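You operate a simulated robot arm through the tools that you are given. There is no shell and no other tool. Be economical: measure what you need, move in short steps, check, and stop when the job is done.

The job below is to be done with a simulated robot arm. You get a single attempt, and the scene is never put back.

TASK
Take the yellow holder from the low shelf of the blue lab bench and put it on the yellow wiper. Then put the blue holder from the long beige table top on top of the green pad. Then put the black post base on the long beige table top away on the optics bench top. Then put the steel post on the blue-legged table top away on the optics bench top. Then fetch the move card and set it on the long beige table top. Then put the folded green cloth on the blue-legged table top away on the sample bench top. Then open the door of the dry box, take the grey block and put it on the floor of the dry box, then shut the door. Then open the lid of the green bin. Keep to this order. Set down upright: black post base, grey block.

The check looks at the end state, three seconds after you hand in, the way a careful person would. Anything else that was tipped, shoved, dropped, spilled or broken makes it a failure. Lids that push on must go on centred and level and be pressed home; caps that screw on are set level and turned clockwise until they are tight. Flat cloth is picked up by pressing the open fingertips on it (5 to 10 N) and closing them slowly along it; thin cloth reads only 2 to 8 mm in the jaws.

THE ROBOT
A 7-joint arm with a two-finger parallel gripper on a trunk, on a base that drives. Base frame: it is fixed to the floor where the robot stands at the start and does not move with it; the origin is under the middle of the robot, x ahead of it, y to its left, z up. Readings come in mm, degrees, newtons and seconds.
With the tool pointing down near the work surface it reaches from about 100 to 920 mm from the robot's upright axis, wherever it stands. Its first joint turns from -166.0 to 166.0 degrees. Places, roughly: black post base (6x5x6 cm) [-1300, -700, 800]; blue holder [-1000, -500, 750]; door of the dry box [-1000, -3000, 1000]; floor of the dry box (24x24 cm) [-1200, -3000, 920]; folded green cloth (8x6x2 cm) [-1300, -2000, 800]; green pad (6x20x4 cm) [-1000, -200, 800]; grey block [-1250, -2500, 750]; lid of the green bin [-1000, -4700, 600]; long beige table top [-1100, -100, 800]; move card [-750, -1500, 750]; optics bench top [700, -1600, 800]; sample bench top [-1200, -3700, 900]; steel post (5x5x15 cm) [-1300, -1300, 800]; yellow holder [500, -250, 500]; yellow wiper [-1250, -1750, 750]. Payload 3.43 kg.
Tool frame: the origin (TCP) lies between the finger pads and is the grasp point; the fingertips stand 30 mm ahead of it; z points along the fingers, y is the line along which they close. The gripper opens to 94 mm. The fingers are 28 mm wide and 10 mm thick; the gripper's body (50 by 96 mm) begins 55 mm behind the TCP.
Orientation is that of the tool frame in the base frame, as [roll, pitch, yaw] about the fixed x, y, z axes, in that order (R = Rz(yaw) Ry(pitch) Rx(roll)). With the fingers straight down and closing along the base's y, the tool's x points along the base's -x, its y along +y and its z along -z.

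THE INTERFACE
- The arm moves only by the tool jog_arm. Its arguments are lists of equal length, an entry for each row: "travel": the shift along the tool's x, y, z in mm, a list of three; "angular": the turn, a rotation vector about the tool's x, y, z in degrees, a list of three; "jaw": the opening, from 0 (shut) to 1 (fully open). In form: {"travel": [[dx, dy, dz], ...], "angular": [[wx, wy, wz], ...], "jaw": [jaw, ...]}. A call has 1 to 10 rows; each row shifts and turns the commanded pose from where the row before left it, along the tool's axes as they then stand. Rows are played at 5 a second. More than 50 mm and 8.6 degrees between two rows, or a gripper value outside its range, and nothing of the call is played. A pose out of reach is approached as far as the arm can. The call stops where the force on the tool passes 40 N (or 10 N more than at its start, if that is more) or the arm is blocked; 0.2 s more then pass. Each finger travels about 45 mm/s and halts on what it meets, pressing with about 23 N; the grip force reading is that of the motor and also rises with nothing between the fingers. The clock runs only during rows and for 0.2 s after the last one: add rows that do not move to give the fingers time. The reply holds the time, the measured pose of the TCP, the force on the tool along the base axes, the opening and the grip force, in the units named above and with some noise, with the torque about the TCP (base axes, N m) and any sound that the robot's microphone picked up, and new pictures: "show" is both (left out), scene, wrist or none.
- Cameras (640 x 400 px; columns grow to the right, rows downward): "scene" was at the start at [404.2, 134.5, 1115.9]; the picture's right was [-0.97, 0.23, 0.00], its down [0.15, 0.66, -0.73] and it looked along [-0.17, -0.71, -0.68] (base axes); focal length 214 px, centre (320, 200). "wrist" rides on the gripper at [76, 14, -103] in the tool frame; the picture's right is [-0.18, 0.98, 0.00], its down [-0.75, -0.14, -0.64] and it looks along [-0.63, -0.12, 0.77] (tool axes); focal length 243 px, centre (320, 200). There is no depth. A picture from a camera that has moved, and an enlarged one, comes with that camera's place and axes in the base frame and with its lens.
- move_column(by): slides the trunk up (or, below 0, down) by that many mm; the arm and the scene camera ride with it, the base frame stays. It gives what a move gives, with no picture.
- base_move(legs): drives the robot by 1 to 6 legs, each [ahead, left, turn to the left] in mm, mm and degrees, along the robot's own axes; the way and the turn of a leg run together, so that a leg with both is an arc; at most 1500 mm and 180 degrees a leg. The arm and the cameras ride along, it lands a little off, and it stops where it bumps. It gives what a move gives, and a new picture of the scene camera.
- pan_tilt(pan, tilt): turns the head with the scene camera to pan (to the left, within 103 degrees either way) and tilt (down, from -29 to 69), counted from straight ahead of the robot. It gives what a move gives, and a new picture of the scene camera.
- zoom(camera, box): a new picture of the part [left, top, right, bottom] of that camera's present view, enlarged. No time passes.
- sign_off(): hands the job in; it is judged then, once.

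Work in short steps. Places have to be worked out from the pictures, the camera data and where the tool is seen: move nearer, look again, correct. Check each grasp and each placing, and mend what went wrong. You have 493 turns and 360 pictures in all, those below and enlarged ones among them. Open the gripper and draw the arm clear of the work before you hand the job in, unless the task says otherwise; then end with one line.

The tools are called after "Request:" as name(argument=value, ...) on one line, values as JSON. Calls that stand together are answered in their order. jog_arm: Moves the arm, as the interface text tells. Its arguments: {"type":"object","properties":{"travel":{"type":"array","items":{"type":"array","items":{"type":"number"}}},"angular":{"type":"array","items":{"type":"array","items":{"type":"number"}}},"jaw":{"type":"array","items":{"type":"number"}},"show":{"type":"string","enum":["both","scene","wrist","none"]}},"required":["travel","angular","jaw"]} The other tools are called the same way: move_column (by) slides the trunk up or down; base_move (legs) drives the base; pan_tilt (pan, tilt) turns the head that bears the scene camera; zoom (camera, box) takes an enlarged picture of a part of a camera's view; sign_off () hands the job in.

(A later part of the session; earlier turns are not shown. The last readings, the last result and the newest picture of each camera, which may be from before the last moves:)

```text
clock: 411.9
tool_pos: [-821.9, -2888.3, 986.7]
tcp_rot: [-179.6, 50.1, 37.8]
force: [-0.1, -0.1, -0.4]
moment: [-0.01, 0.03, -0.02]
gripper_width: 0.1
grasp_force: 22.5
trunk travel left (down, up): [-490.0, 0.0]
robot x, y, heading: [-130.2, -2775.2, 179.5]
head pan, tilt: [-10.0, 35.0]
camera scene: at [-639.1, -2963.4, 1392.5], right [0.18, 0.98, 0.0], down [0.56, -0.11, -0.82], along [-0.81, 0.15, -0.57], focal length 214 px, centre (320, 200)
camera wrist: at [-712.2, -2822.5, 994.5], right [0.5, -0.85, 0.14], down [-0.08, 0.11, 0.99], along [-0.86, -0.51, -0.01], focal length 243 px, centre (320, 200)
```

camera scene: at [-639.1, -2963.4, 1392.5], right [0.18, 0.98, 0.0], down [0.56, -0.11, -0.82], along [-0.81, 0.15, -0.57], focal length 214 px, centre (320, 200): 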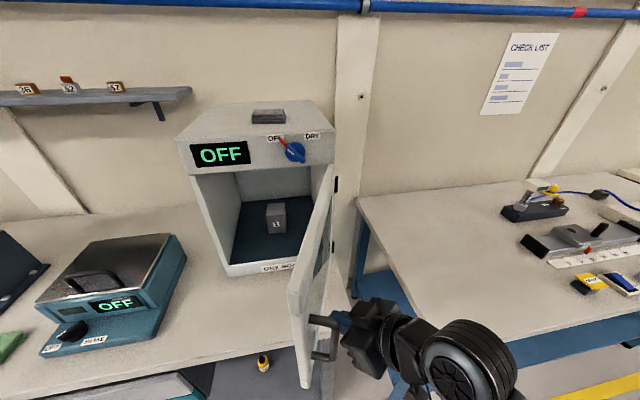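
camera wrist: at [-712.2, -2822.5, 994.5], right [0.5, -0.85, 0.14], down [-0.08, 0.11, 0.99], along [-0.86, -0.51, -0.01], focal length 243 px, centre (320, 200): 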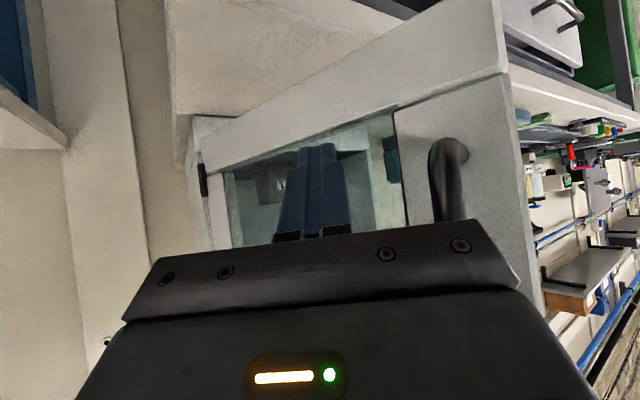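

The door is closing. Continue, gradually turning the push toward −x.

Request:
jog_arm(travel=[[-5.9, 11.9, 7], [-5.9, 11.9, 7], [-5.9, 11.9, 7], [-5.9, 11.9, 7], [-5.9, 11.9, 7]], angular=[[0, 0, 0], [0, 0, 0], [0, 0, 0], [0, 0, 0], [0, 0, 0]], jaw=[0, 0, 0, 0, 0], show="both")

```text
clock: 413.1
tool_pos: [-821.4, -2965.6, 986.7]
tcp_rot: [-179.5, 50.0, 37.8]
force: [-0.2, 0.3, 0.2]
moment: [0.0, -0.01, -0.07]
gripper_width: 0.4
grasp_force: 23.4
trunk travel left (down, up): [-490.0, 0.0]
robot x, y, heading: [-132.7, -2771.4, 179.4]
head pan, tilt: [-10.0, 35.0]
camera scene: at [-639.1, -2963.4, 1392.5], right [0.18, 0.98, 0.0], down [0.56, -0.11, -0.82], along [-0.81, 0.15, -0.57], focal length 214 px, centre (320, 200)
camera wrist: at [-710.8, -2898.5, 993.5], right [0.5, -0.85, 0.14], down [-0.08, 0.11, 0.99], along [-0.86, -0.51, -0.01], focal length 243 px, centre (320, 200)
```

scene: 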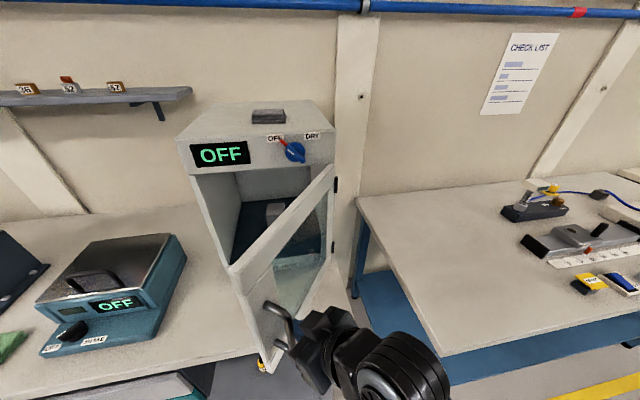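
wrist: 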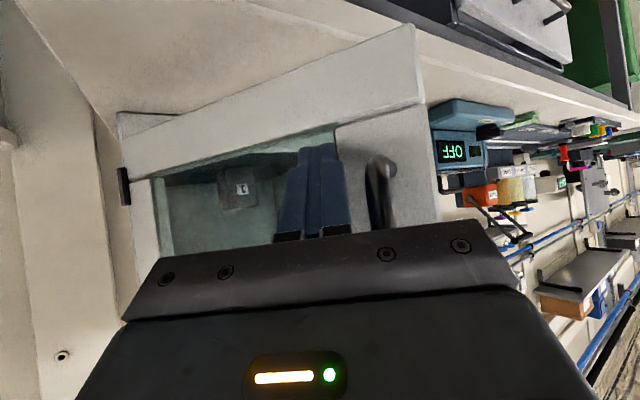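

Now push along the tool's own direction (−x −y).

Request:
jog_arm(travel=[[-9.6, 3, 11.5], [-9.6, 3, 11.5], [-9.6, 3, 11.5], [-9.6, 3, 11.5], [-9.6, 3, 11.5], [-9.6, 3, 11.5]], angular=[[0, 0, 0], [0, 0, 0], [0, 0, 0], [0, 0, 0], [0, 0, 0], [0, 0, 0]], jaw=[0, 0, 0, 0, 0, 0], show="both")

```text
clock: 414.5
tool_pos: [-882.7, -3032.0, 987.5]
tcp_rot: [-179.5, 50.0, 37.7]
force: [0.7, 0.0, -0.2]
moment: [-0.01, 0.0, 0.04]
gripper_width: 0.0
grasp_force: 22.7
trunk travel left (down, up): [-490.0, 0.0]
robot x, y, heading: [-128.2, -2772.3, 179.3]
head pan, tilt: [-10.0, 35.0]
camera scene: at [-639.0, -2963.5, 1392.5], right [0.18, 0.98, 0.0], down [0.56, -0.11, -0.82], along [-0.81, 0.15, -0.57], focal length 214 px, centre (320, 200)
camera wrist: at [-772.6, -2965.7, 994.6], right [0.5, -0.85, 0.14], down [-0.08, 0.11, 0.99], along [-0.86, -0.51, -0.01], focal length 243 px, centre (320, 200)
```

scene: 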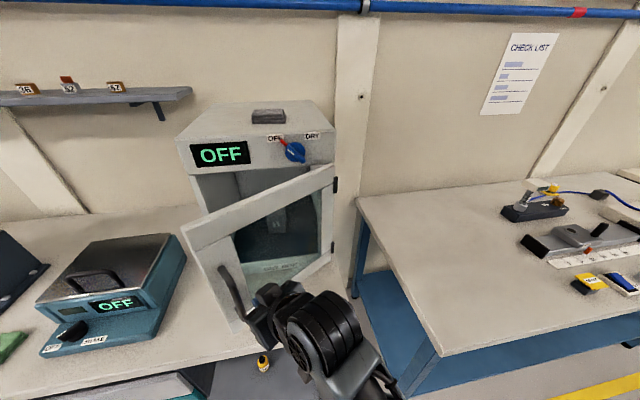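
wrist: 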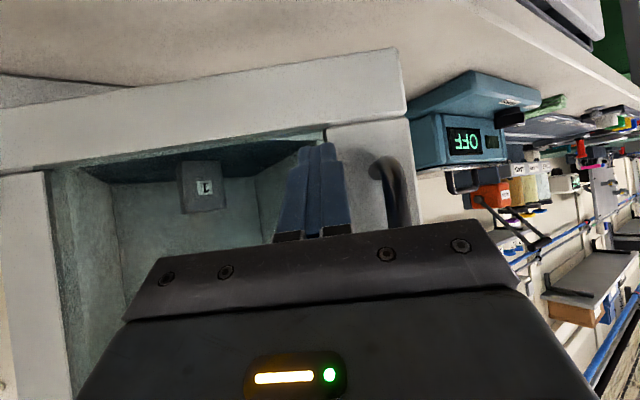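

Request:
jog_arm(travel=[[-8.8, -6.8, 10.5], [-8.8, -6.8, 10.5], [-8.8, -6.8, 10.5], [-8.8, -6.8, 10.5], [-8.8, -6.8, 10.5], [-8.8, -6.8, 10.5]], angular=[[0, 0, 0], [0, 0, 0], [0, 0, 0], [0, 0, 0], [0, 0, 0], [0, 0, 0]], jaw=[0, 0, 0, 0, 0, 0], show="both")

```text
clock: 415.9
tool_pos: [-970.5, -3050.7, 985.7]
tcp_rot: [-179.6, 50.0, 37.9]
force: [0.1, -0.6, -0.6]
moment: [0.02, -0.01, -0.02]
gripper_width: 0.1
grasp_force: 22.9
trunk travel left (down, up): [-490.0, 0.0]
robot x, y, heading: [-131.3, -2769.2, 179.4]
head pan, tilt: [-10.0, 35.0]
camera scene: at [-639.0, -2963.5, 1392.5], right [0.18, 0.98, 0.0], down [0.56, -0.11, -0.82], along [-0.81, 0.15, -0.57], focal length 214 px, centre (320, 200)
camera wrist: at [-860.9, -2983.9, 994.1], right [0.5, -0.85, 0.14], down [-0.08, 0.11, 0.99], along [-0.86, -0.51, -0.01], focal length 243 px, centre (320, 200)
```

scene: 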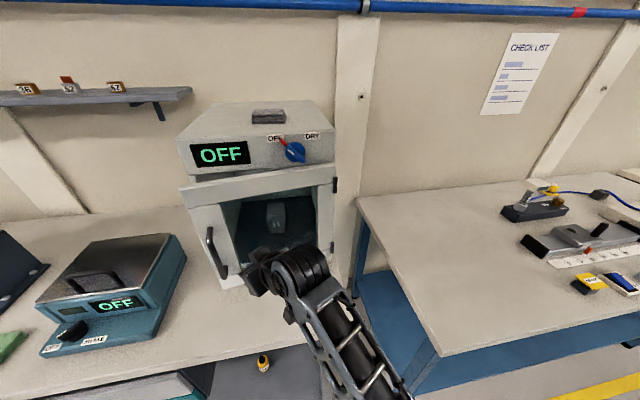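
wrist: 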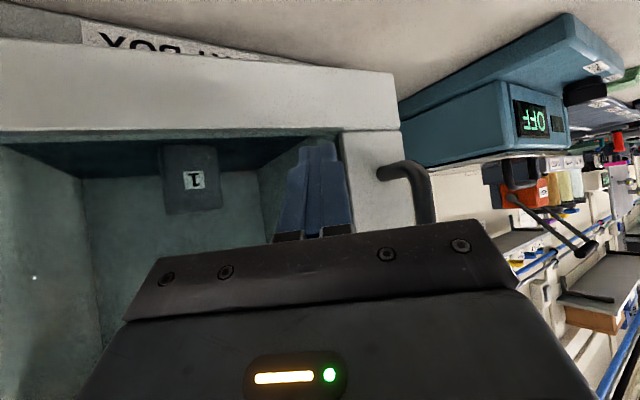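

Nearly shut. Continue in smaller steps until it presses home.

Request:
jog_arm(travel=[[-5.8, -5, 7], [-5.8, -5, 7], [-5.8, -5, 7], [-5.8, -5, 7], [0, 0, 0]], angular=[[0, 0, 0], [0, 0, 0], [0, 0, 0], [0, 0, 0], [0, 0, 0]], jaw=[0, 0, 0, 0, 0], show="both")

```text
clock: 416.9
tool_pos: [-1005.3, -3055.9, 986.1]
tcp_rot: [-179.6, 49.9, 37.9]
force: [19.3, 9.6, 9.5]
moment: [-0.04, 0.13, -0.08]
gripper_width: 0.0
grasp_force: 23.3
trunk travel left (down, up): [-490.0, 0.0]
robot x, y, heading: [-129.7, -2768.3, 179.4]
head pan, tilt: [-10.0, 35.0]
stopped in row 4: the force on the tool passed its limit at 50 N (the readings are from after the stop); the commanded pose is now the measured one
camera scene: at [-637.7, -2962.8, 1393.2], right [0.18, 0.98, 0.0], down [0.56, -0.11, -0.82], along [-0.81, 0.15, -0.57], focal length 214 px, centre (320, 200)
camera wrist: at [-895.4, -2989.2, 994.6], right [0.51, -0.85, 0.14], down [-0.08, 0.11, 0.99], along [-0.86, -0.51, -0.01], focal length 243 px, centre (320, 200)
```

scene: 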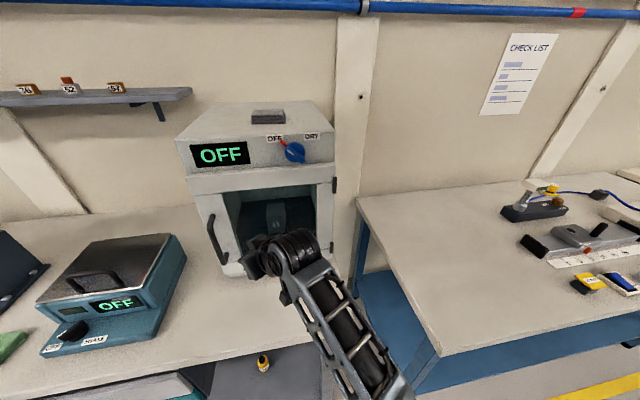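
wrist: 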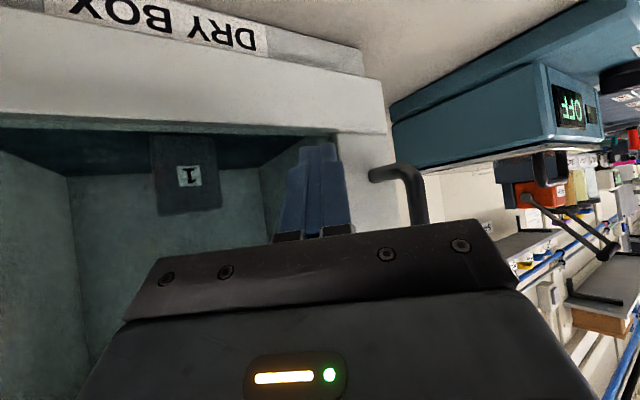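

Request:
zoom(camera="scene", box=[160, 90, 380, 300])

```text
1.90 times, centred on (270, 195) of scene
camera zoom: at [-637.7, -2962.8, 1393.2], right [0.18, 0.98, 0.0], down [0.56, -0.11, -0.82], along [-0.81, 0.15, -0.57], focal length 408 px, centre (415, 210)
```

zoom: 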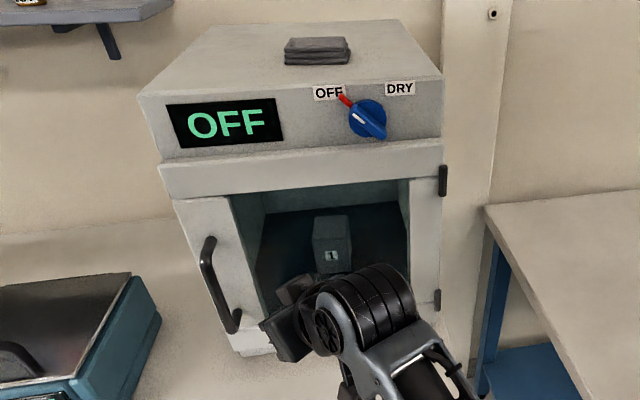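

Looks shut; press once more with a small step to be sure.

Request:
jog_arm(travel=[[-2, -1.5, 2.4], [-2, -1.5, 2.4], [0, 0, 0]], angular=[[0, 0, 0], [0, 0, 0], [0, 0, 0]], jaw=[0, 0, 0], show="none")

Request:
jog_arm(travel=[[8.8, 6.8, -10.5], [8.8, 6.8, -10.5], [12, 6.8, -14], [12, 6.8, -14], [12, 6.8, -14], [12, 6.8, -14]], angular=[[0, 0, 0], [0, 0, 0], [0, 0, 0], [0, 0, 0], [0, 0, 0], [0, 0, 0]], jaw=[0, 0, 0, 0, 0, 0], show="scene")

Request:
zoom(camera="scene", box=[160, 90, 380, 300])

```text
clock: 417.2
tool_pos: [-1005.6, -3057.5, 987.0]
tcp_rot: [-179.7, 49.7, 37.9]
force: [21.3, 9.5, 12.4]
moment: [-0.05, 0.19, -0.09]
gripper_width: 0.0
grasp_force: 23.1
trunk travel left (down, up): [-490.0, 0.0]
robot x, y, heading: [-130.2, -2773.7, 179.0]
head pan, tilt: [-10.0, 35.0]
stopped in row 1: the force on the tool passed its limit at 44 N (the readings are from after the stop); the commanded pose is now the measured one
```

```text
clock: 418.6
tool_pos: [-901.6, -3027.6, 984.9]
tcp_rot: [-179.8, 49.6, 37.9]
force: [0.2, 0.4, 0.4]
moment: [-0.01, 0.01, 0.04]
gripper_width: 0.2
grasp_force: 23.8
trunk travel left (down, up): [-490.0, 0.0]
robot x, y, heading: [-129.2, -2767.1, 179.3]
head pan, tilt: [-10.0, 35.0]
camera scene: at [-638.9, -2963.3, 1392.5], right [0.18, 0.98, 0.0], down [0.56, -0.11, -0.82], along [-0.81, 0.15, -0.57], focal length 214 px, centre (320, 200)
```

scene: 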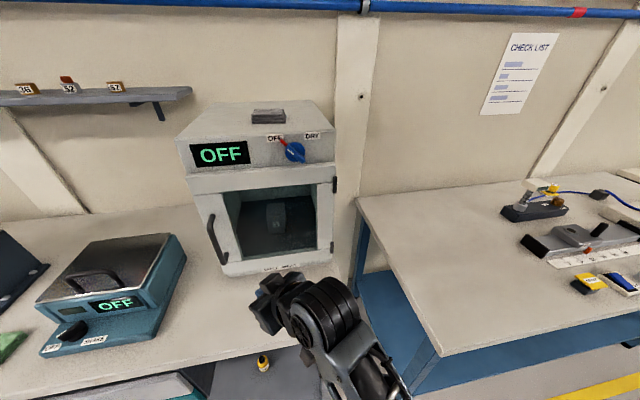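

```text
1.90 times, centred on (270, 195) of scene
camera zoom: at [-638.9, -2963.3, 1392.5], right [0.18, 0.98, 0.0], down [0.56, -0.11, -0.82], along [-0.81, 0.15, -0.57], focal length 408 px, centre (415, 210)
```

zoom: 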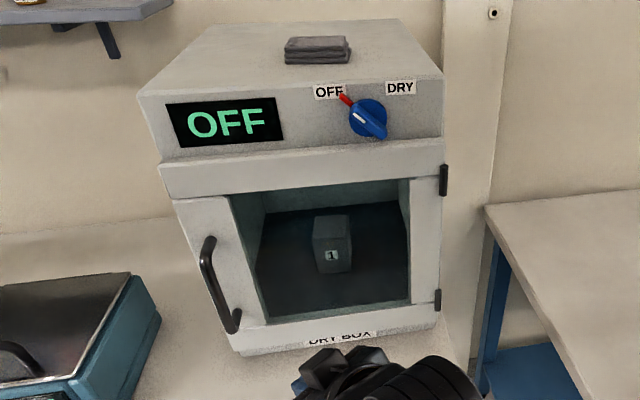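

The dry box is shut with the block inside. Last: the green bin. Retract, back away, straighten the tool and go down the aisle.

Request:
base_move(legs=[[-150, 0, 0]])

Request:
jog_arm(travel=[[10, 0, -12], [10, 0, -12], [10, 0, -12], [10, 0, -12], [10, 0, -12], [10, 0, -12]], angular=[[5.4, 0, 4.5], [5.4, 0, 4.5], [5.4, 0, 4.5], [5.4, 0, 4.5], [5.4, 0, 4.5], [5.4, 0, 4.5]], jaw=[0, 0, 0, 0, 0, 0], show="none")

Request:
base_move(legs=[[0, 750, 0.5], [0, 600, 0]])

```text
clock: 419.9
tool_pos: [-752.7, -3032.5, 985.1]
tcp_rot: [-179.8, 49.7, 38.1]
force: [-0.3, 0.3, 0.4]
moment: [-0.03, 0.0, 0.03]
gripper_width: 0.0
grasp_force: 23.1
trunk travel left (down, up): [-490.0, 0.0]
robot x, y, heading: [16.4, -2772.3, 179.6]
head pan, tilt: [-10.0, 35.0]
camera scene: at [-489.3, -2967.1, 1392.4], right [0.18, 0.98, 0.0], down [0.56, -0.1, -0.82], along [-0.81, 0.15, -0.57], focal length 214 px, centre (320, 200)
```

scene: 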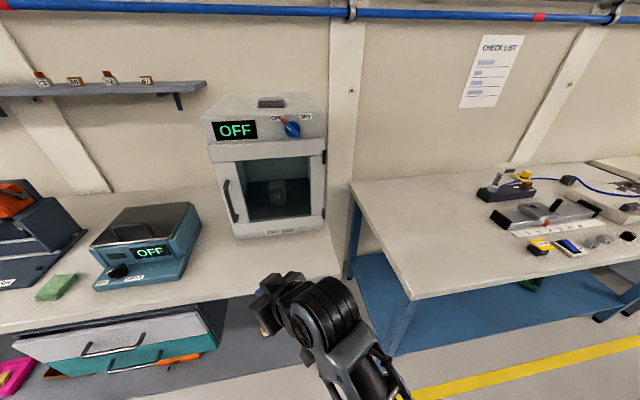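

```text
clock: 421.3
tool_pos: [-666.8, -2999.6, 986.6]
tcp_rot: [-179.3, 49.9, -3.9]
force: [0.6, 0.7, -0.4]
moment: [0.01, -0.01, -0.01]
gripper_width: 0.3
grasp_force: 22.4
trunk travel left (down, up): [-490.0, 0.0]
robot x, y, heading: [20.3, -2771.7, 179.9]
head pan, tilt: [-10.0, 35.0]
```

```text
clock: 428.4
tool_pos: [-660.1, -4344.7, 987.5]
tcp_rot: [-179.4, 49.9, -3.5]
force: [0.0, 0.2, 0.9]
moment: [0.01, 0.01, 0.01]
gripper_width: 0.0
grasp_force: 23.1
trunk travel left (down, up): [-490.0, 0.0]
robot x, y, heading: [20.9, -4116.1, 180.0]
head pan, tilt: [-10.0, 35.0]
camera scene: at [-482.8, -4310.7, 1392.5], right [0.18, 0.98, 0.0], down [0.56, -0.1, -0.82], along [-0.81, 0.14, -0.57], focal length 214 px, centre (320, 200)
```

scene: 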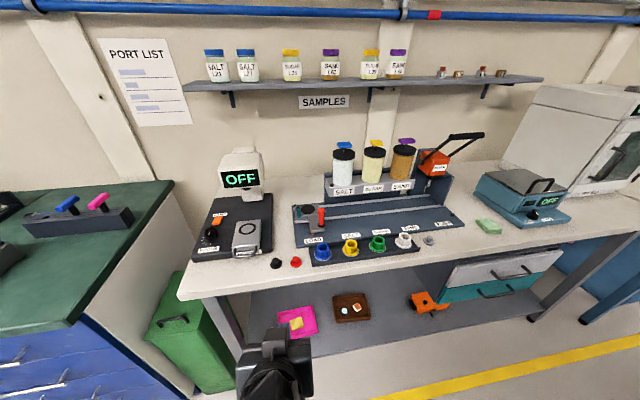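

The green bin stands between the blue drawer bench and the sample bench. Look more closely.

Request:
pan_tilt(pan=10, tilt=55)

Request:
zoom(camera="scene", box=[200, 100, 420, 340])

```text
clock: 429.2
tool_pos: [-659.3, -4345.5, 986.3]
tcp_rot: [-179.2, 50.0, -3.5]
force: [-0.2, -0.7, 0.5]
moment: [0.02, -0.02, -0.04]
gripper_width: 0.3
grasp_force: 23.2
trunk travel left (down, up): [-490.0, 0.0]
robot x, y, heading: [25.6, -4113.2, 180.0]
head pan, tilt: [10.0, 55.0]
camera scene: at [-467.2, -4338.5, 1364.3], right [-0.17, 0.99, 0.0], down [0.81, 0.14, -0.57], along [-0.57, -0.1, -0.82], focal length 214 px, centre (320, 200)
```

scene: 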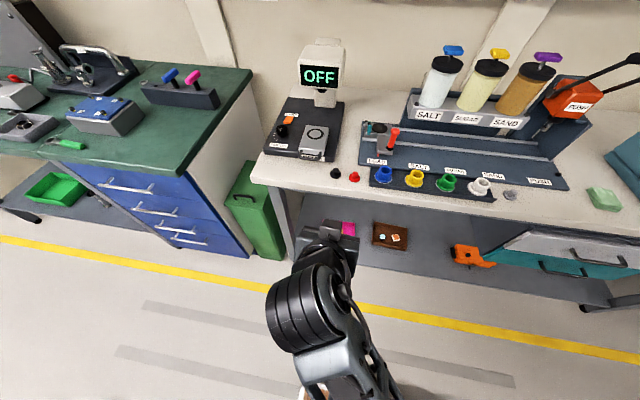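

```text
1.67 times, centred on (310, 220) of scene
camera zoom: at [-467.2, -4338.5, 1364.3], right [-0.17, 0.99, 0.0], down [0.81, 0.14, -0.57], along [-0.57, -0.1, -0.82], focal length 358 px, centre (337, 167)
```

zoom: 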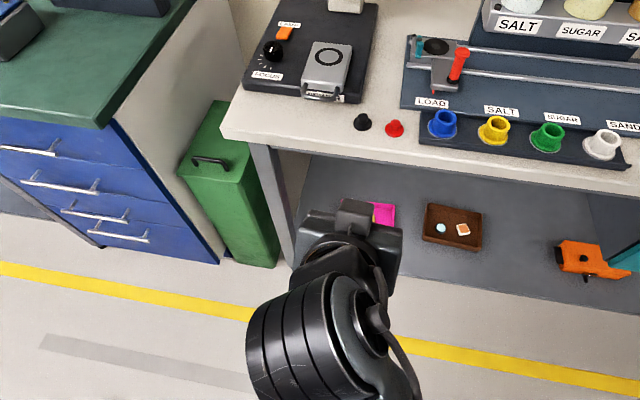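

Bin: lid top z≈611, lid from x≈-905 back to ≈-1167, handle bar (along y) at ≈(-951,-4756,620). Move the base in front of it.

Request:
base_move(legs=[[110, 0, 0], [0, 480, 0]])

Request:
pan_tilt(pan=-5, tilt=60)

```text
clock: 432.9
tool_pos: [-778.7, -4831.3, 986.3]
tcp_rot: [-179.3, 49.8, -4.4]
force: [0.5, -0.3, -0.3]
moment: [0.0, 0.0, 0.03]
gripper_width: 0.1
grasp_force: 23.3
trunk travel left (down, up): [-490.0, 0.0]
robot x, y, heading: [-89.1, -4606.5, 178.9]
head pan, tilt: [10.0, 55.0]
camera scene: at [-584.5, -4828.1, 1364.3], right [-0.16, 0.99, 0.0], down [0.81, 0.13, -0.57], along [-0.57, -0.09, -0.82], focal length 214 px, centre (320, 200)
```

scene: 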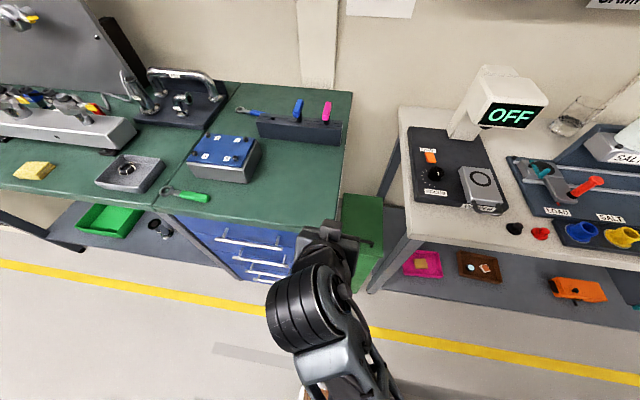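

```text
clock: 433.7
tool_pos: [-779.1, -4831.3, 986.9]
tcp_rot: [-179.3, 49.9, -4.3]
force: [0.0, -0.6, -0.5]
moment: [-0.04, -0.02, 0.0]
gripper_width: 0.1
grasp_force: 22.8
trunk travel left (down, up): [-490.0, 0.0]
robot x, y, heading: [-91.2, -4606.9, 179.0]
head pan, tilt: [-5.0, 60.0]
camera scene: at [-579.6, -4809.9, 1358.2], right [0.1, 0.99, 0.0], down [0.86, -0.09, -0.5], along [-0.5, 0.05, -0.87], focal length 214 px, centre (320, 200)
```

scene: 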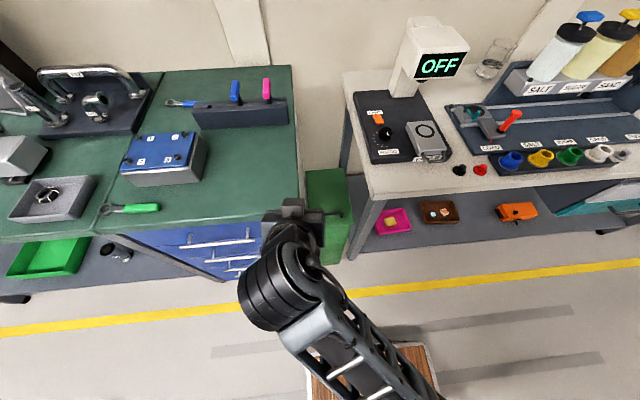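

Bring the tool vertical over the gap and look down with the wrist camera.

Request:
jog_arm(travel=[[-10.4, -11.7, 22.7], [-13, -11.7, 21.2], [-15.6, -11.7, 19.4], [-17.9, -11.7, 17.4], [-19.8, -11.7, 15], [-21.5, -11.7, 12.5], [-22.9, -11.7, 9.6], [0, 0, 0]], angular=[[0, 7.1, 0], [0, 7.1, 0], [0, 7.1, 0], [0, 7.1, 0], [0, 7.1, 0], [0, 7.1, 0], [0, 7.2, 0], [0, 0, 0]], jaw=[0.5, 0.5, 0.5, 0.5, 0.5, 0.5, 0.5, 0.5], show="wrist")

```text
clock: 435.5
tool_pos: [-938.7, -4736.0, 941.8]
tcp_rot: [-179.6, 0.0, -4.8]
force: [0.0, 0.8, -0.2]
moment: [0.0, 0.0, 0.0]
gripper_width: 46.7
grasp_force: 0.0
trunk travel left (down, up): [-490.0, 0.0]
robot x, y, heading: [-89.8, -4606.1, 179.0]
head pan, tilt: [-5.0, 60.0]
camera wrist: at [-864.3, -4757.5, 1043.6], right [-0.27, -0.96, -0.01], down [-0.74, 0.2, 0.64], along [-0.62, 0.18, -0.77], focal length 243 px, centre (320, 200)
```

wrist: 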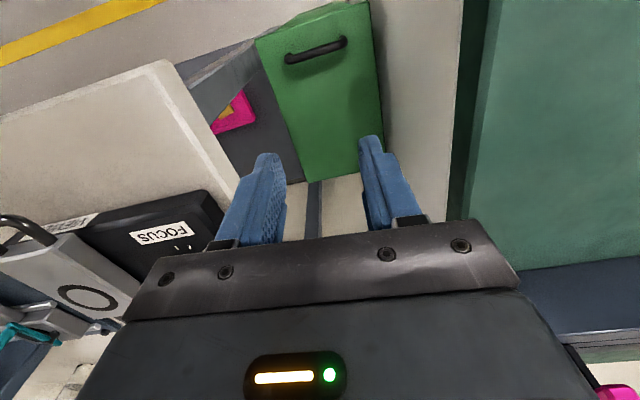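

Very clear: handle bar from y≈-4687 to -4774 at x≈-921; lid x -887…-1157. I'll grip the bar from above with the fingers closing along x; rotate yaw to -90.

Request:
jog_arm(travel=[[0, 0, 0], [0, 0, 0], [0, 0, 0], [0, 0, 0], [0, 0, 0], [0, 0, 0], [0, 0, 0], [0, 0, 0], [0, 0, 0], [0, 0, 0]], angular=[[0, 0, 8.5], [0, 0, 8.5], [0, 0, 8.5], [0, 0, 8.5], [0, 0, 8.5], [0, 0, 8.5], [0, 0, 8.5], [0, 0, 8.5], [0, 0, 8.5], [0, 0, 8.5]], jaw=[0.5, 0.5, 0.5, 0.5, 0.5, 0.5, 0.5, 0.5, 0.5, 0.5], show="both")

```text
clock: 437.7
tool_pos: [-936.8, -4735.2, 940.5]
tcp_rot: [-179.9, 0.5, -90.0]
force: [-0.2, 0.4, 0.7]
moment: [0.0, 0.01, -0.02]
gripper_width: 47.1
grasp_force: 0.0
trunk travel left (down, up): [-490.0, 0.0]
robot x, y, heading: [-87.2, -4607.7, 179.1]
head pan, tilt: [-5.0, 60.0]
camera scene: at [-579.6, -4809.8, 1358.2], right [0.1, 0.99, 0.0], down [0.86, -0.09, -0.5], along [-0.5, 0.05, -0.87], focal length 214 px, centre (320, 200)
camera wrist: at [-951.6, -4811.8, 1041.9], right [-0.98, 0.19, 0.0], down [0.14, 0.75, 0.65], along [0.12, 0.64, -0.76], focal length 243 px, centre (320, 200)
```

scene: 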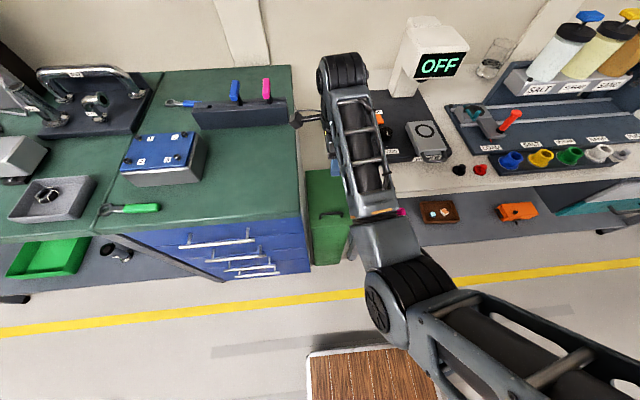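
wrist: 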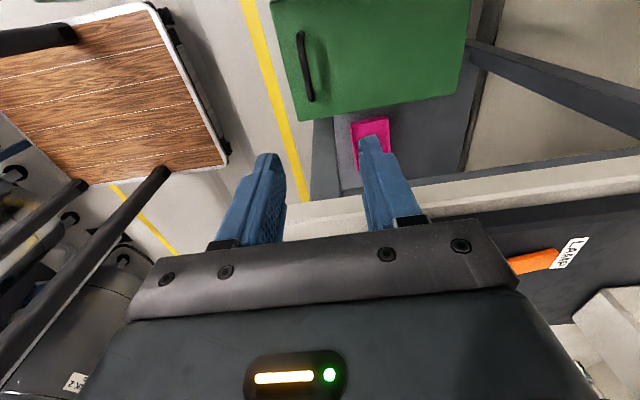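

Triangulated bar: x≈-917, y -4694…-4777, z≈660. Align and lower in stages.

Request:
jog_arm(travel=[[-6, -10, 30], [-6, -10, 30], [0, 0, 35], [0, 0, 35], [0, 0, 35], [0, 0, 0]], angular=[[0, 0, 0], [0, 0, 0], [0, 0, 0], [0, 0, 0], [0, 0, 0], [0, 0, 0]], jaw=[0.5, 0.5, 0.5, 0.5, 0.5, 0.5], show="wrist")

```text
clock: 439.1
tool_pos: [-919.7, -4722.2, 773.4]
tcp_rot: [179.8, 0.5, -89.9]
force: [0.2, 0.3, -0.4]
moment: [-0.01, 0.0, 0.02]
gripper_width: 47.0
grasp_force: 0.2
trunk travel left (down, up): [-490.0, 0.0]
robot x, y, heading: [-85.2, -4611.4, 178.9]
head pan, tilt: [-5.0, 60.0]
camera wrist: at [-933.7, -4797.2, 875.0], right [-0.98, 0.18, 0.0], down [0.14, 0.75, 0.65], along [0.12, 0.64, -0.76], focal length 243 px, centre (320, 200)
```

wrist: 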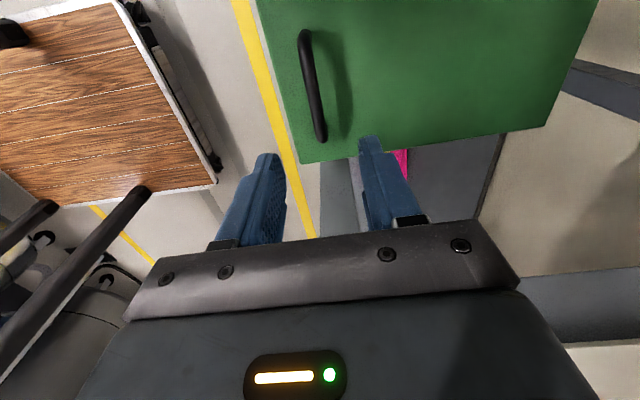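

Request:
jog_arm(travel=[[0, -3, 25], [0, 0, 25], [0, 0, 20], [0, 0, 0]], angular=[[0, 0, 0], [0, 0, 0], [0, 0, 0], [0, 0, 0]], jaw=[0.5, 0.5, 0.5, 0.5], show="wrist")

```text
clock: 440.1
tool_pos: [-916.3, -4720.7, 704.2]
tcp_rot: [179.9, 0.5, -89.9]
force: [0.1, 0.4, 0.0]
moment: [-0.05, 0.02, -0.03]
gripper_width: 46.8
grasp_force: 0.0
trunk travel left (down, up): [-490.0, 0.0]
robot x, y, heading: [-87.8, -4606.8, 178.7]
head pan, tilt: [-5.0, 60.0]
camera wrist: at [-930.3, -4798.9, 806.2], right [-0.98, 0.18, 0.0], down [0.14, 0.75, 0.65], along [0.12, 0.64, -0.76], focal length 243 px, centre (320, 200)
```

wrist: 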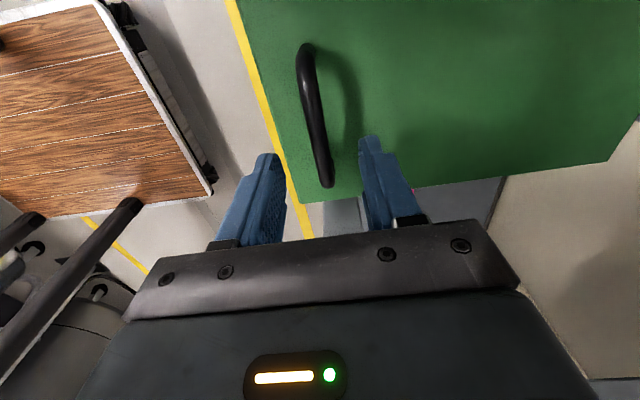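

Request:
jog_arm(travel=[[0, 0, 12], [0, 0, 12], [0, 0, 0]], angular=[[0, 0, 0], [0, 0, 0], [0, 0, 0]], jaw=[0.5, 0.5, 0.5], show="wrist")

```text
clock: 440.9
tool_pos: [-914.0, -4722.4, 681.5]
tcp_rot: [179.9, 0.6, -89.9]
force: [1.1, -0.5, 0.3]
moment: [-0.03, 0.03, -0.02]
gripper_width: 47.2
grasp_force: 0.0
trunk travel left (down, up): [-490.0, 0.0]
robot x, y, heading: [-82.8, -4613.4, 179.3]
head pan, tilt: [-5.0, 60.0]
camera wrist: at [-928.7, -4799.1, 782.6], right [-0.98, 0.18, 0.0], down [0.14, 0.75, 0.65], along [0.12, 0.64, -0.76], focal length 243 px, centre (320, 200)
```

wrist: 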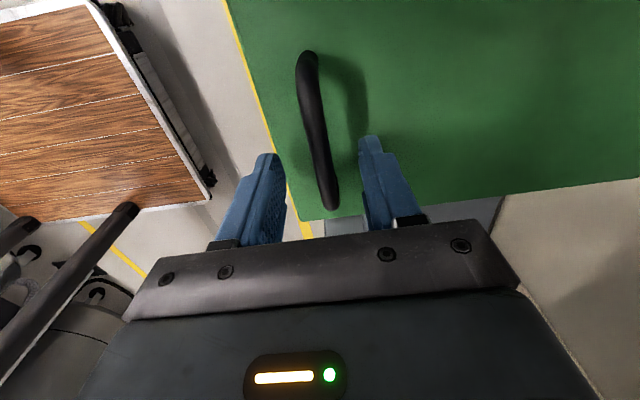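

Request:
jog_arm(travel=[[0, 0, 6], [0, 0, 6], [0, 0, 0]], angular=[[0, 0, 0], [0, 0, 0], [0, 0, 0]], jaw=[0.5, 0.5, 0.5], show="none")

Request:
jog_arm(travel=[[0, 0, 0], [0, 0, 0], [0, 0, 0], [0, 0, 0]], angular=[[0, 0, 0], [0, 0, 0], [0, 0, 0], [0, 0, 0]], jaw=[0.3, 0.15, 0.02, 0.02], show="wrist")

```text
clock: 441.7
tool_pos: [-914.3, -4721.7, 669.1]
tcp_rot: [180.0, 0.5, -90.0]
force: [1.4, 1.3, 0.5]
moment: [0.0, -0.03, 0.01]
gripper_width: 47.0
grasp_force: 0.1
trunk travel left (down, up): [-490.0, 0.0]
robot x, y, heading: [-89.8, -4609.7, 179.1]
head pan, tilt: [-5.0, 60.0]
```

```text
clock: 442.7
tool_pos: [-917.2, -4722.6, 670.9]
tcp_rot: [179.5, 0.4, -90.0]
force: [-33.7, 2.9, -7.6]
moment: [0.08, 0.15, -0.15]
gripper_width: 15.0
grasp_force: 42.9
trunk travel left (down, up): [-490.0, 0.0]
robot x, y, heading: [-90.7, -4610.9, 179.1]
head pan, tilt: [-5.0, 60.0]
camera wrist: at [-931.0, -4797.9, 772.4], right [-0.98, 0.18, 0.01], down [0.15, 0.75, 0.65], along [0.11, 0.64, -0.76], focal length 243 px, centre (320, 200)
```

wrist: 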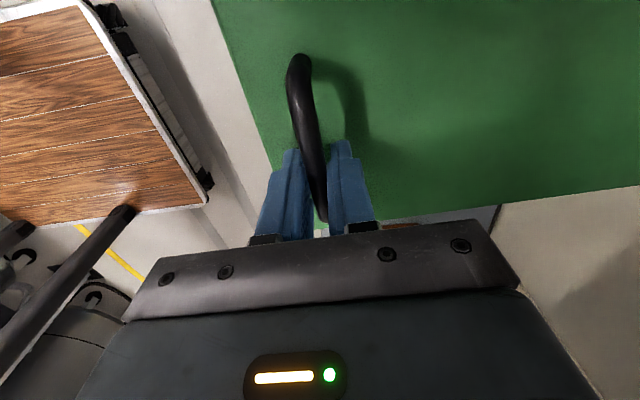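

Bar gripped. Relieve the sideways force and start lifting along the lid's arc (hinge at the back).

Request:
jog_arm(travel=[[0, 4, 0], [0, 3.1, -20.6], [0, 4.9, -20.3], [0, 6.6, -19.8], [0, 0, 0]], angular=[[0, 0, 0], [0, 0, 0], [0, 0, 0], [0, 0, 0], [0, 0, 0]], jaw=[0.02, 0.02, 0.02, 0.02, 0.02], show="both")

```text
clock: 443.6
tool_pos: [-935.4, -4721.8, 723.9]
tcp_rot: [179.4, 0.3, -89.8]
force: [-11.5, -1.1, -5.7]
moment: [0.11, 0.17, -0.01]
gripper_width: 15.0
grasp_force: 45.3
trunk travel left (down, up): [-490.0, 0.0]
robot x, y, heading: [-89.3, -4608.6, 179.1]
head pan, tilt: [-5.0, 60.0]
stopped in row 4: the force on the tool passed its limit at 46 N (the readings are from after the stop); the commanded pose is now the measured one
camera scene: at [-580.6, -4810.0, 1358.1], right [0.1, 0.99, 0.0], down [0.86, -0.09, -0.5], along [-0.5, 0.05, -0.87], focal length 214 px, centre (320, 200)
camera wrist: at [-947.9, -4797.7, 825.5], right [-0.98, 0.18, 0.01], down [0.15, 0.75, 0.64], along [0.11, 0.64, -0.76], focal length 243 px, centre (320, 200)
```

scene: 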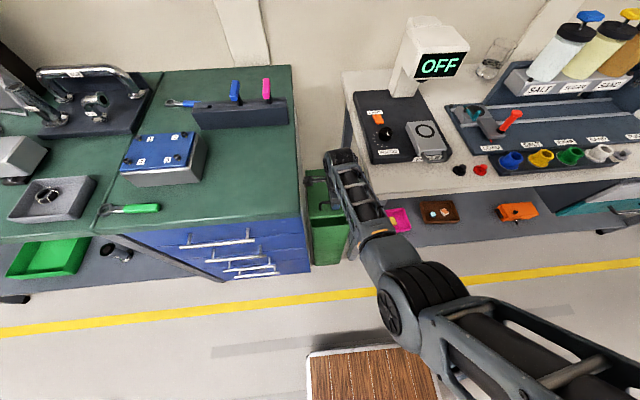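
wrist: 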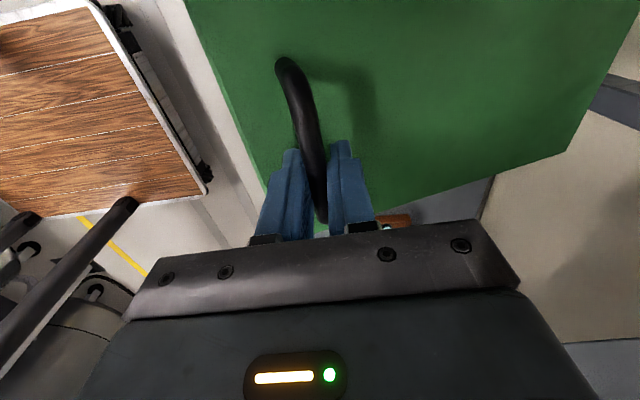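

The lid is rising. Continue along the arc.

Request:
jog_arm(travel=[[0, 8, -19.3], [0, 10, -18.5], [0, 11.5, -17.5], [0, 0, 0]], angular=[[0, 0, 0], [0, 0, 0], [0, 0, 0], [0, 0, 0]], jaw=[0.02, 0.02, 0.02, 0.02], show="none")

Request:
jog_arm(travel=[[0, 12.5, -17], [0, 14, -15.8], [0, 15, -14.6], [0, 0, 0]], angular=[[0, 0, 0], [0, 0, 0], [0, 0, 0], [0, 0, 0]], jaw=[0.02, 0.02, 0.02, 0.02], show="both")

```text
clock: 444.1
tool_pos: [-945.6, -4720.7, 745.7]
tcp_rot: [178.8, 0.2, -89.8]
force: [-12.7, -1.8, -8.7]
moment: [0.06, 0.03, 0.11]
gripper_width: 15.0
grasp_force: 45.0
trunk travel left (down, up): [-490.0, 0.0]
robot x, y, heading: [-91.0, -4610.1, 179.0]
head pan, tilt: [-5.0, 60.0]
stopped in row 2: the force on the tool passed its limit at 45 N (the readings are from after the stop); the commanded pose is now the measured one
```

```text
clock: 445.1
tool_pos: [-984.5, -4721.6, 794.2]
tcp_rot: [179.3, 0.3, -89.8]
force: [21.0, 3.5, 21.2]
moment: [-0.31, -0.11, 0.17]
gripper_width: 15.0
grasp_force: 44.9
trunk travel left (down, up): [-490.0, 0.0]
robot x, y, heading: [-86.7, -4610.8, 179.0]
head pan, tilt: [-5.0, 60.0]
stopped in row 4: the force on the tool passed its limit at 42 N (the readings are from after the stop); the commanded pose is now the measured one
camera scene: at [-578.3, -4809.7, 1358.8], right [0.1, 0.99, 0.0], down [0.86, -0.09, -0.5], along [-0.5, 0.05, -0.87], focal length 214 px, centre (320, 200)
camera wrist: at [-996.6, -4797.5, 896.3], right [-0.98, 0.18, 0.01], down [0.15, 0.75, 0.64], along [0.11, 0.64, -0.77], focal length 243 px, centre (320, 200)
```

scene: 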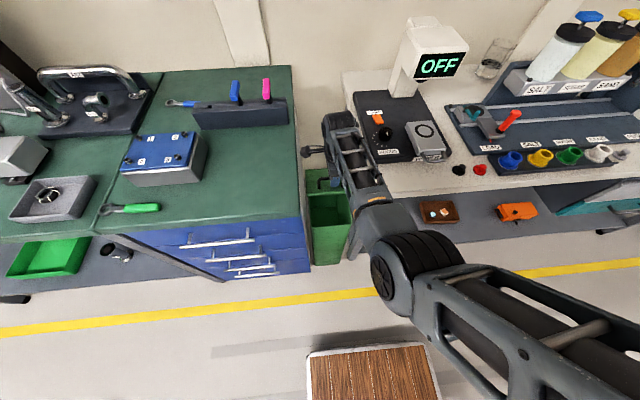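
wrist: 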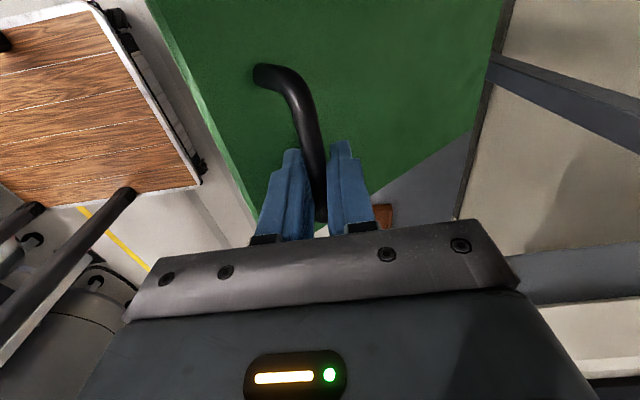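

Circle fit: hinge at ≈(-1158, z 605), R≈246; lid now ≈33° open. Continue.

Request:
jog_arm(travel=[[0, 15.3, -13.9], [0, 17, -13.1], [0, 18.1, -11.6], [0, 0, 0]], angular=[[0, 0, 0], [0, 0, 0], [0, 0, 0], [0, 0, 0]], jaw=[0.02, 0.02, 0.02, 0.02], show="none")

Request:
jog_arm(travel=[[0, 19.1, -9.9], [0, 19.9, -8.2], [0, 20.5, -6.5], [0, 0, 0]], angular=[[0, 0, 0], [0, 0, 0], [0, 0, 0], [0, 0, 0]], jaw=[0.02, 0.02, 0.02, 0.02], show="both")

```text
clock: 446.1
tool_pos: [-1032.7, -4720.7, 833.3]
tcp_rot: [179.1, 0.3, -90.0]
force: [6.8, 10.2, 10.5]
moment: [-0.37, -0.01, 0.36]
gripper_width: 14.3
grasp_force: 45.0
trunk travel left (down, up): [-490.0, 0.0]
robot x, y, heading: [-87.5, -4607.9, 179.2]
head pan, tilt: [-5.0, 60.0]
```

```text
clock: 447.1
tool_pos: [-1082.6, -4721.4, 855.6]
tcp_rot: [179.0, 0.3, -89.9]
force: [5.5, 12.3, 20.1]
moment: [0.54, 0.01, 0.63]
gripper_width: 10.9
grasp_force: 45.0
out of reach, approached as far as the arm can: row 3
trunk travel left (down, up): [-490.0, 0.0]
robot x, y, heading: [-88.1, -4610.2, 178.8]
head pan, tilt: [-5.0, 60.0]
camera scene: at [-578.9, -4809.4, 1358.7], right [0.1, 0.99, 0.0], down [0.86, -0.09, -0.5], along [-0.5, 0.05, -0.87], focal length 214 px, centre (320, 200)
camera wrist: at [-1095.0, -4797.8, 958.4], right [-0.98, 0.18, 0.02], down [0.15, 0.75, 0.64], along [0.1, 0.64, -0.77], focal length 243 px, centre (320, 200)
```

scene: 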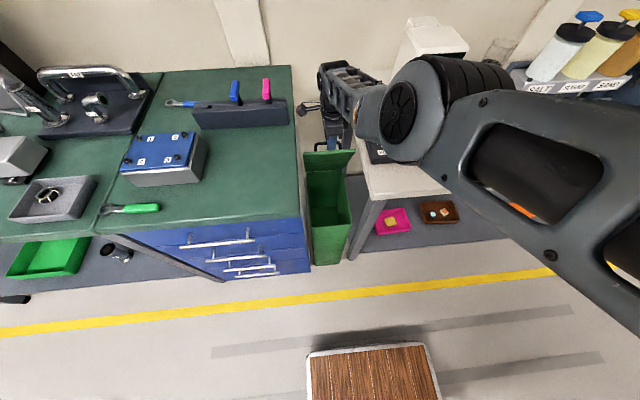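
wrist: 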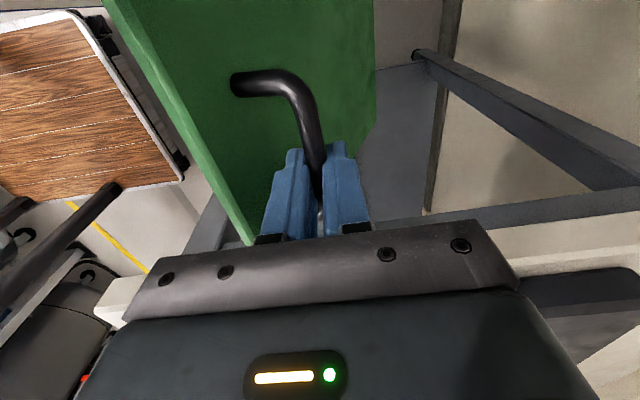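

Lid ≈65° open but the arm is at its reach limit. I creep the base forward in small amounts to carry the lid on past vertical.

Request:
base_move(legs=[[25, 0, 0]])

Request:
jog_arm(travel=[[0, 0, -4], [0, 0, 0]], angular=[[0, 0, 0], [0, 0, 0]], jaw=[0.02, 0.02], show="wrist")

```text
clock: 447.9
tool_pos: [-1098.4, -4720.4, 861.0]
tcp_rot: [178.4, 0.3, -89.7]
force: [2.0, 0.9, 8.9]
moment: [-0.45, 0.1, 0.65]
gripper_width: 10.6
grasp_force: 44.2
trunk travel left (down, up): [-490.0, 0.0]
robot x, y, heading: [-98.9, -4608.7, 178.9]
head pan, tilt: [-5.0, 60.0]
stopped in leg 1: the force on the tool passed its limit at 46 N (the readings are from after the stop); the commanded pose is now the measured one
camera scene: at [-590.2, -4809.5, 1358.1], right [0.1, 0.99, 0.0], down [0.86, -0.09, -0.5], along [-0.5, 0.05, -0.87], focal length 214 px, centre (320, 200)
```

scene: 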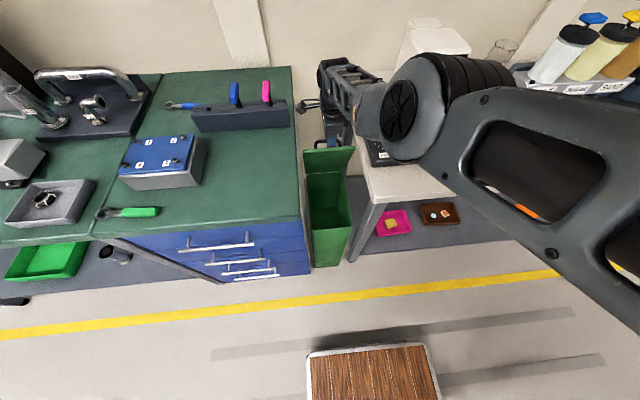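

```text
clock: 448.5
tool_pos: [-1096.4, -4721.3, 860.0]
tcp_rot: [179.0, 0.4, -89.6]
force: [-2.7, 4.3, -13.3]
moment: [0.03, -0.05, 0.82]
gripper_width: 10.5
grasp_force: 44.1
trunk travel left (down, up): [-490.0, 0.0]
robot x, y, heading: [-101.7, -4608.6, 179.1]
head pan, tilt: [-5.0, 60.0]
camera wrist: at [-1108.5, -4797.9, 962.3], right [-0.98, 0.18, 0.02], down [0.15, 0.75, 0.64], along [0.1, 0.64, -0.76], focal length 243 px, centre (320, 200)
```

wrist: 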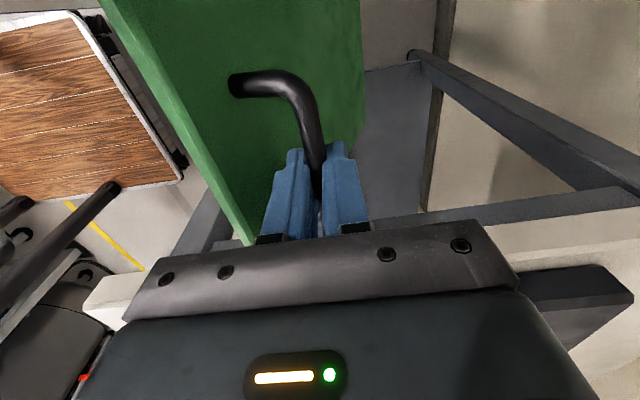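

Test whether the lid stays by itself: loosen the fingers slightly (the +x finger would still hold it).

Request:
jog_arm(travel=[[0, 0, 0], [0, 0, 0], [0, 0, 0], [0, 0, 0]], angular=[[0, 0, 0], [0, 0, 0], [0, 0, 0], [0, 0, 0]], jaw=[0.2, 0.3, 0.4, 0.4], show="both")

```text
clock: 449.5
tool_pos: [-1098.6, -4723.2, 862.9]
tcp_rot: [178.7, 0.3, -89.8]
force: [0.7, 0.0, 0.4]
moment: [0.02, 0.02, 0.0]
gripper_width: 37.9
grasp_force: 0.5
trunk travel left (down, up): [-490.0, 0.0]
robot x, y, heading: [-102.6, -4610.0, 179.0]
head pan, tilt: [-5.0, 60.0]
camera scene: at [-590.7, -4809.6, 1358.2], right [0.1, 0.99, 0.0], down [0.86, -0.09, -0.5], along [-0.5, 0.05, -0.87], focal length 214 px, centre (320, 200)
camera wrist: at [-1109.2, -4798.5, 965.0], right [-0.98, 0.18, 0.02], down [0.15, 0.75, 0.64], along [0.1, 0.64, -0.77], focal length 243 px, centre (320, 200)
```

scene: 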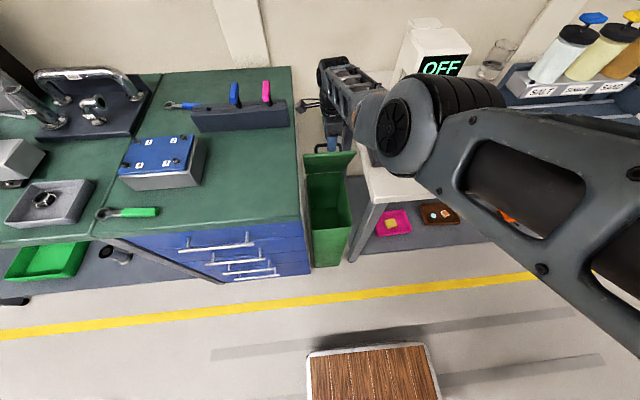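
wrist: 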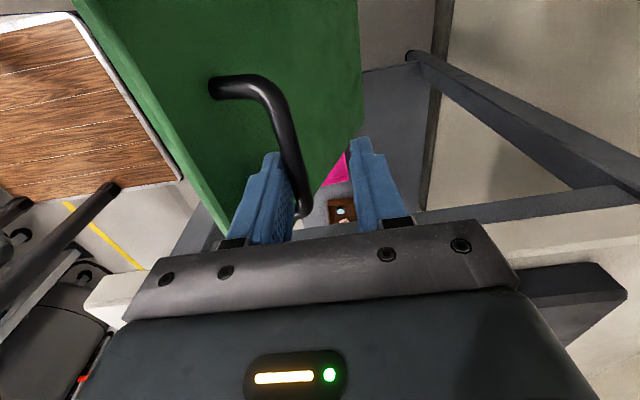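

Request:
jog_arm(travel=[[0, 0, 0], [0, 0, 0], [0, 0, 0], [0, 0, 0]], angular=[[0, 0, 0], [0, 0, 0], [0, 0, 0], [0, 0, 0]], jaw=[0.5, 0.6, 0.7, 0.7], show="wrist")

```text
clock: 450.5
tool_pos: [-1097.7, -4721.7, 861.7]
tcp_rot: [178.6, 0.3, -89.8]
force: [-0.1, 0.6, -0.4]
moment: [0.0, 0.03, 0.03]
gripper_width: 65.9
grasp_force: 0.5
trunk travel left (down, up): [-490.0, 0.0]
robot x, y, heading: [-102.0, -4606.8, 179.0]
head pan, tilt: [-5.0, 60.0]
camera wrist: at [-1109.1, -4798.5, 964.9], right [-0.98, 0.18, 0.02], down [0.15, 0.75, 0.64], along [0.1, 0.64, -0.77], focal length 243 px, centre (320, 200)
```

wrist: 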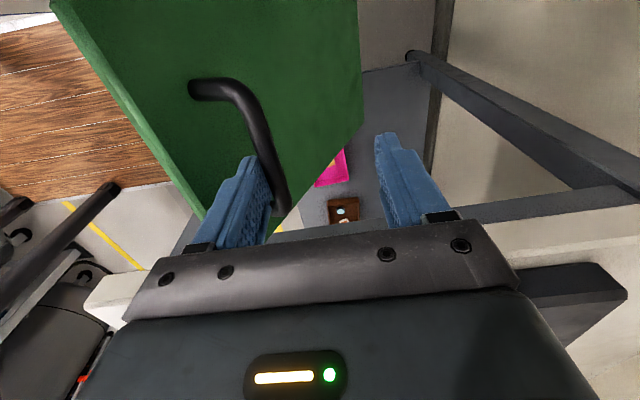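

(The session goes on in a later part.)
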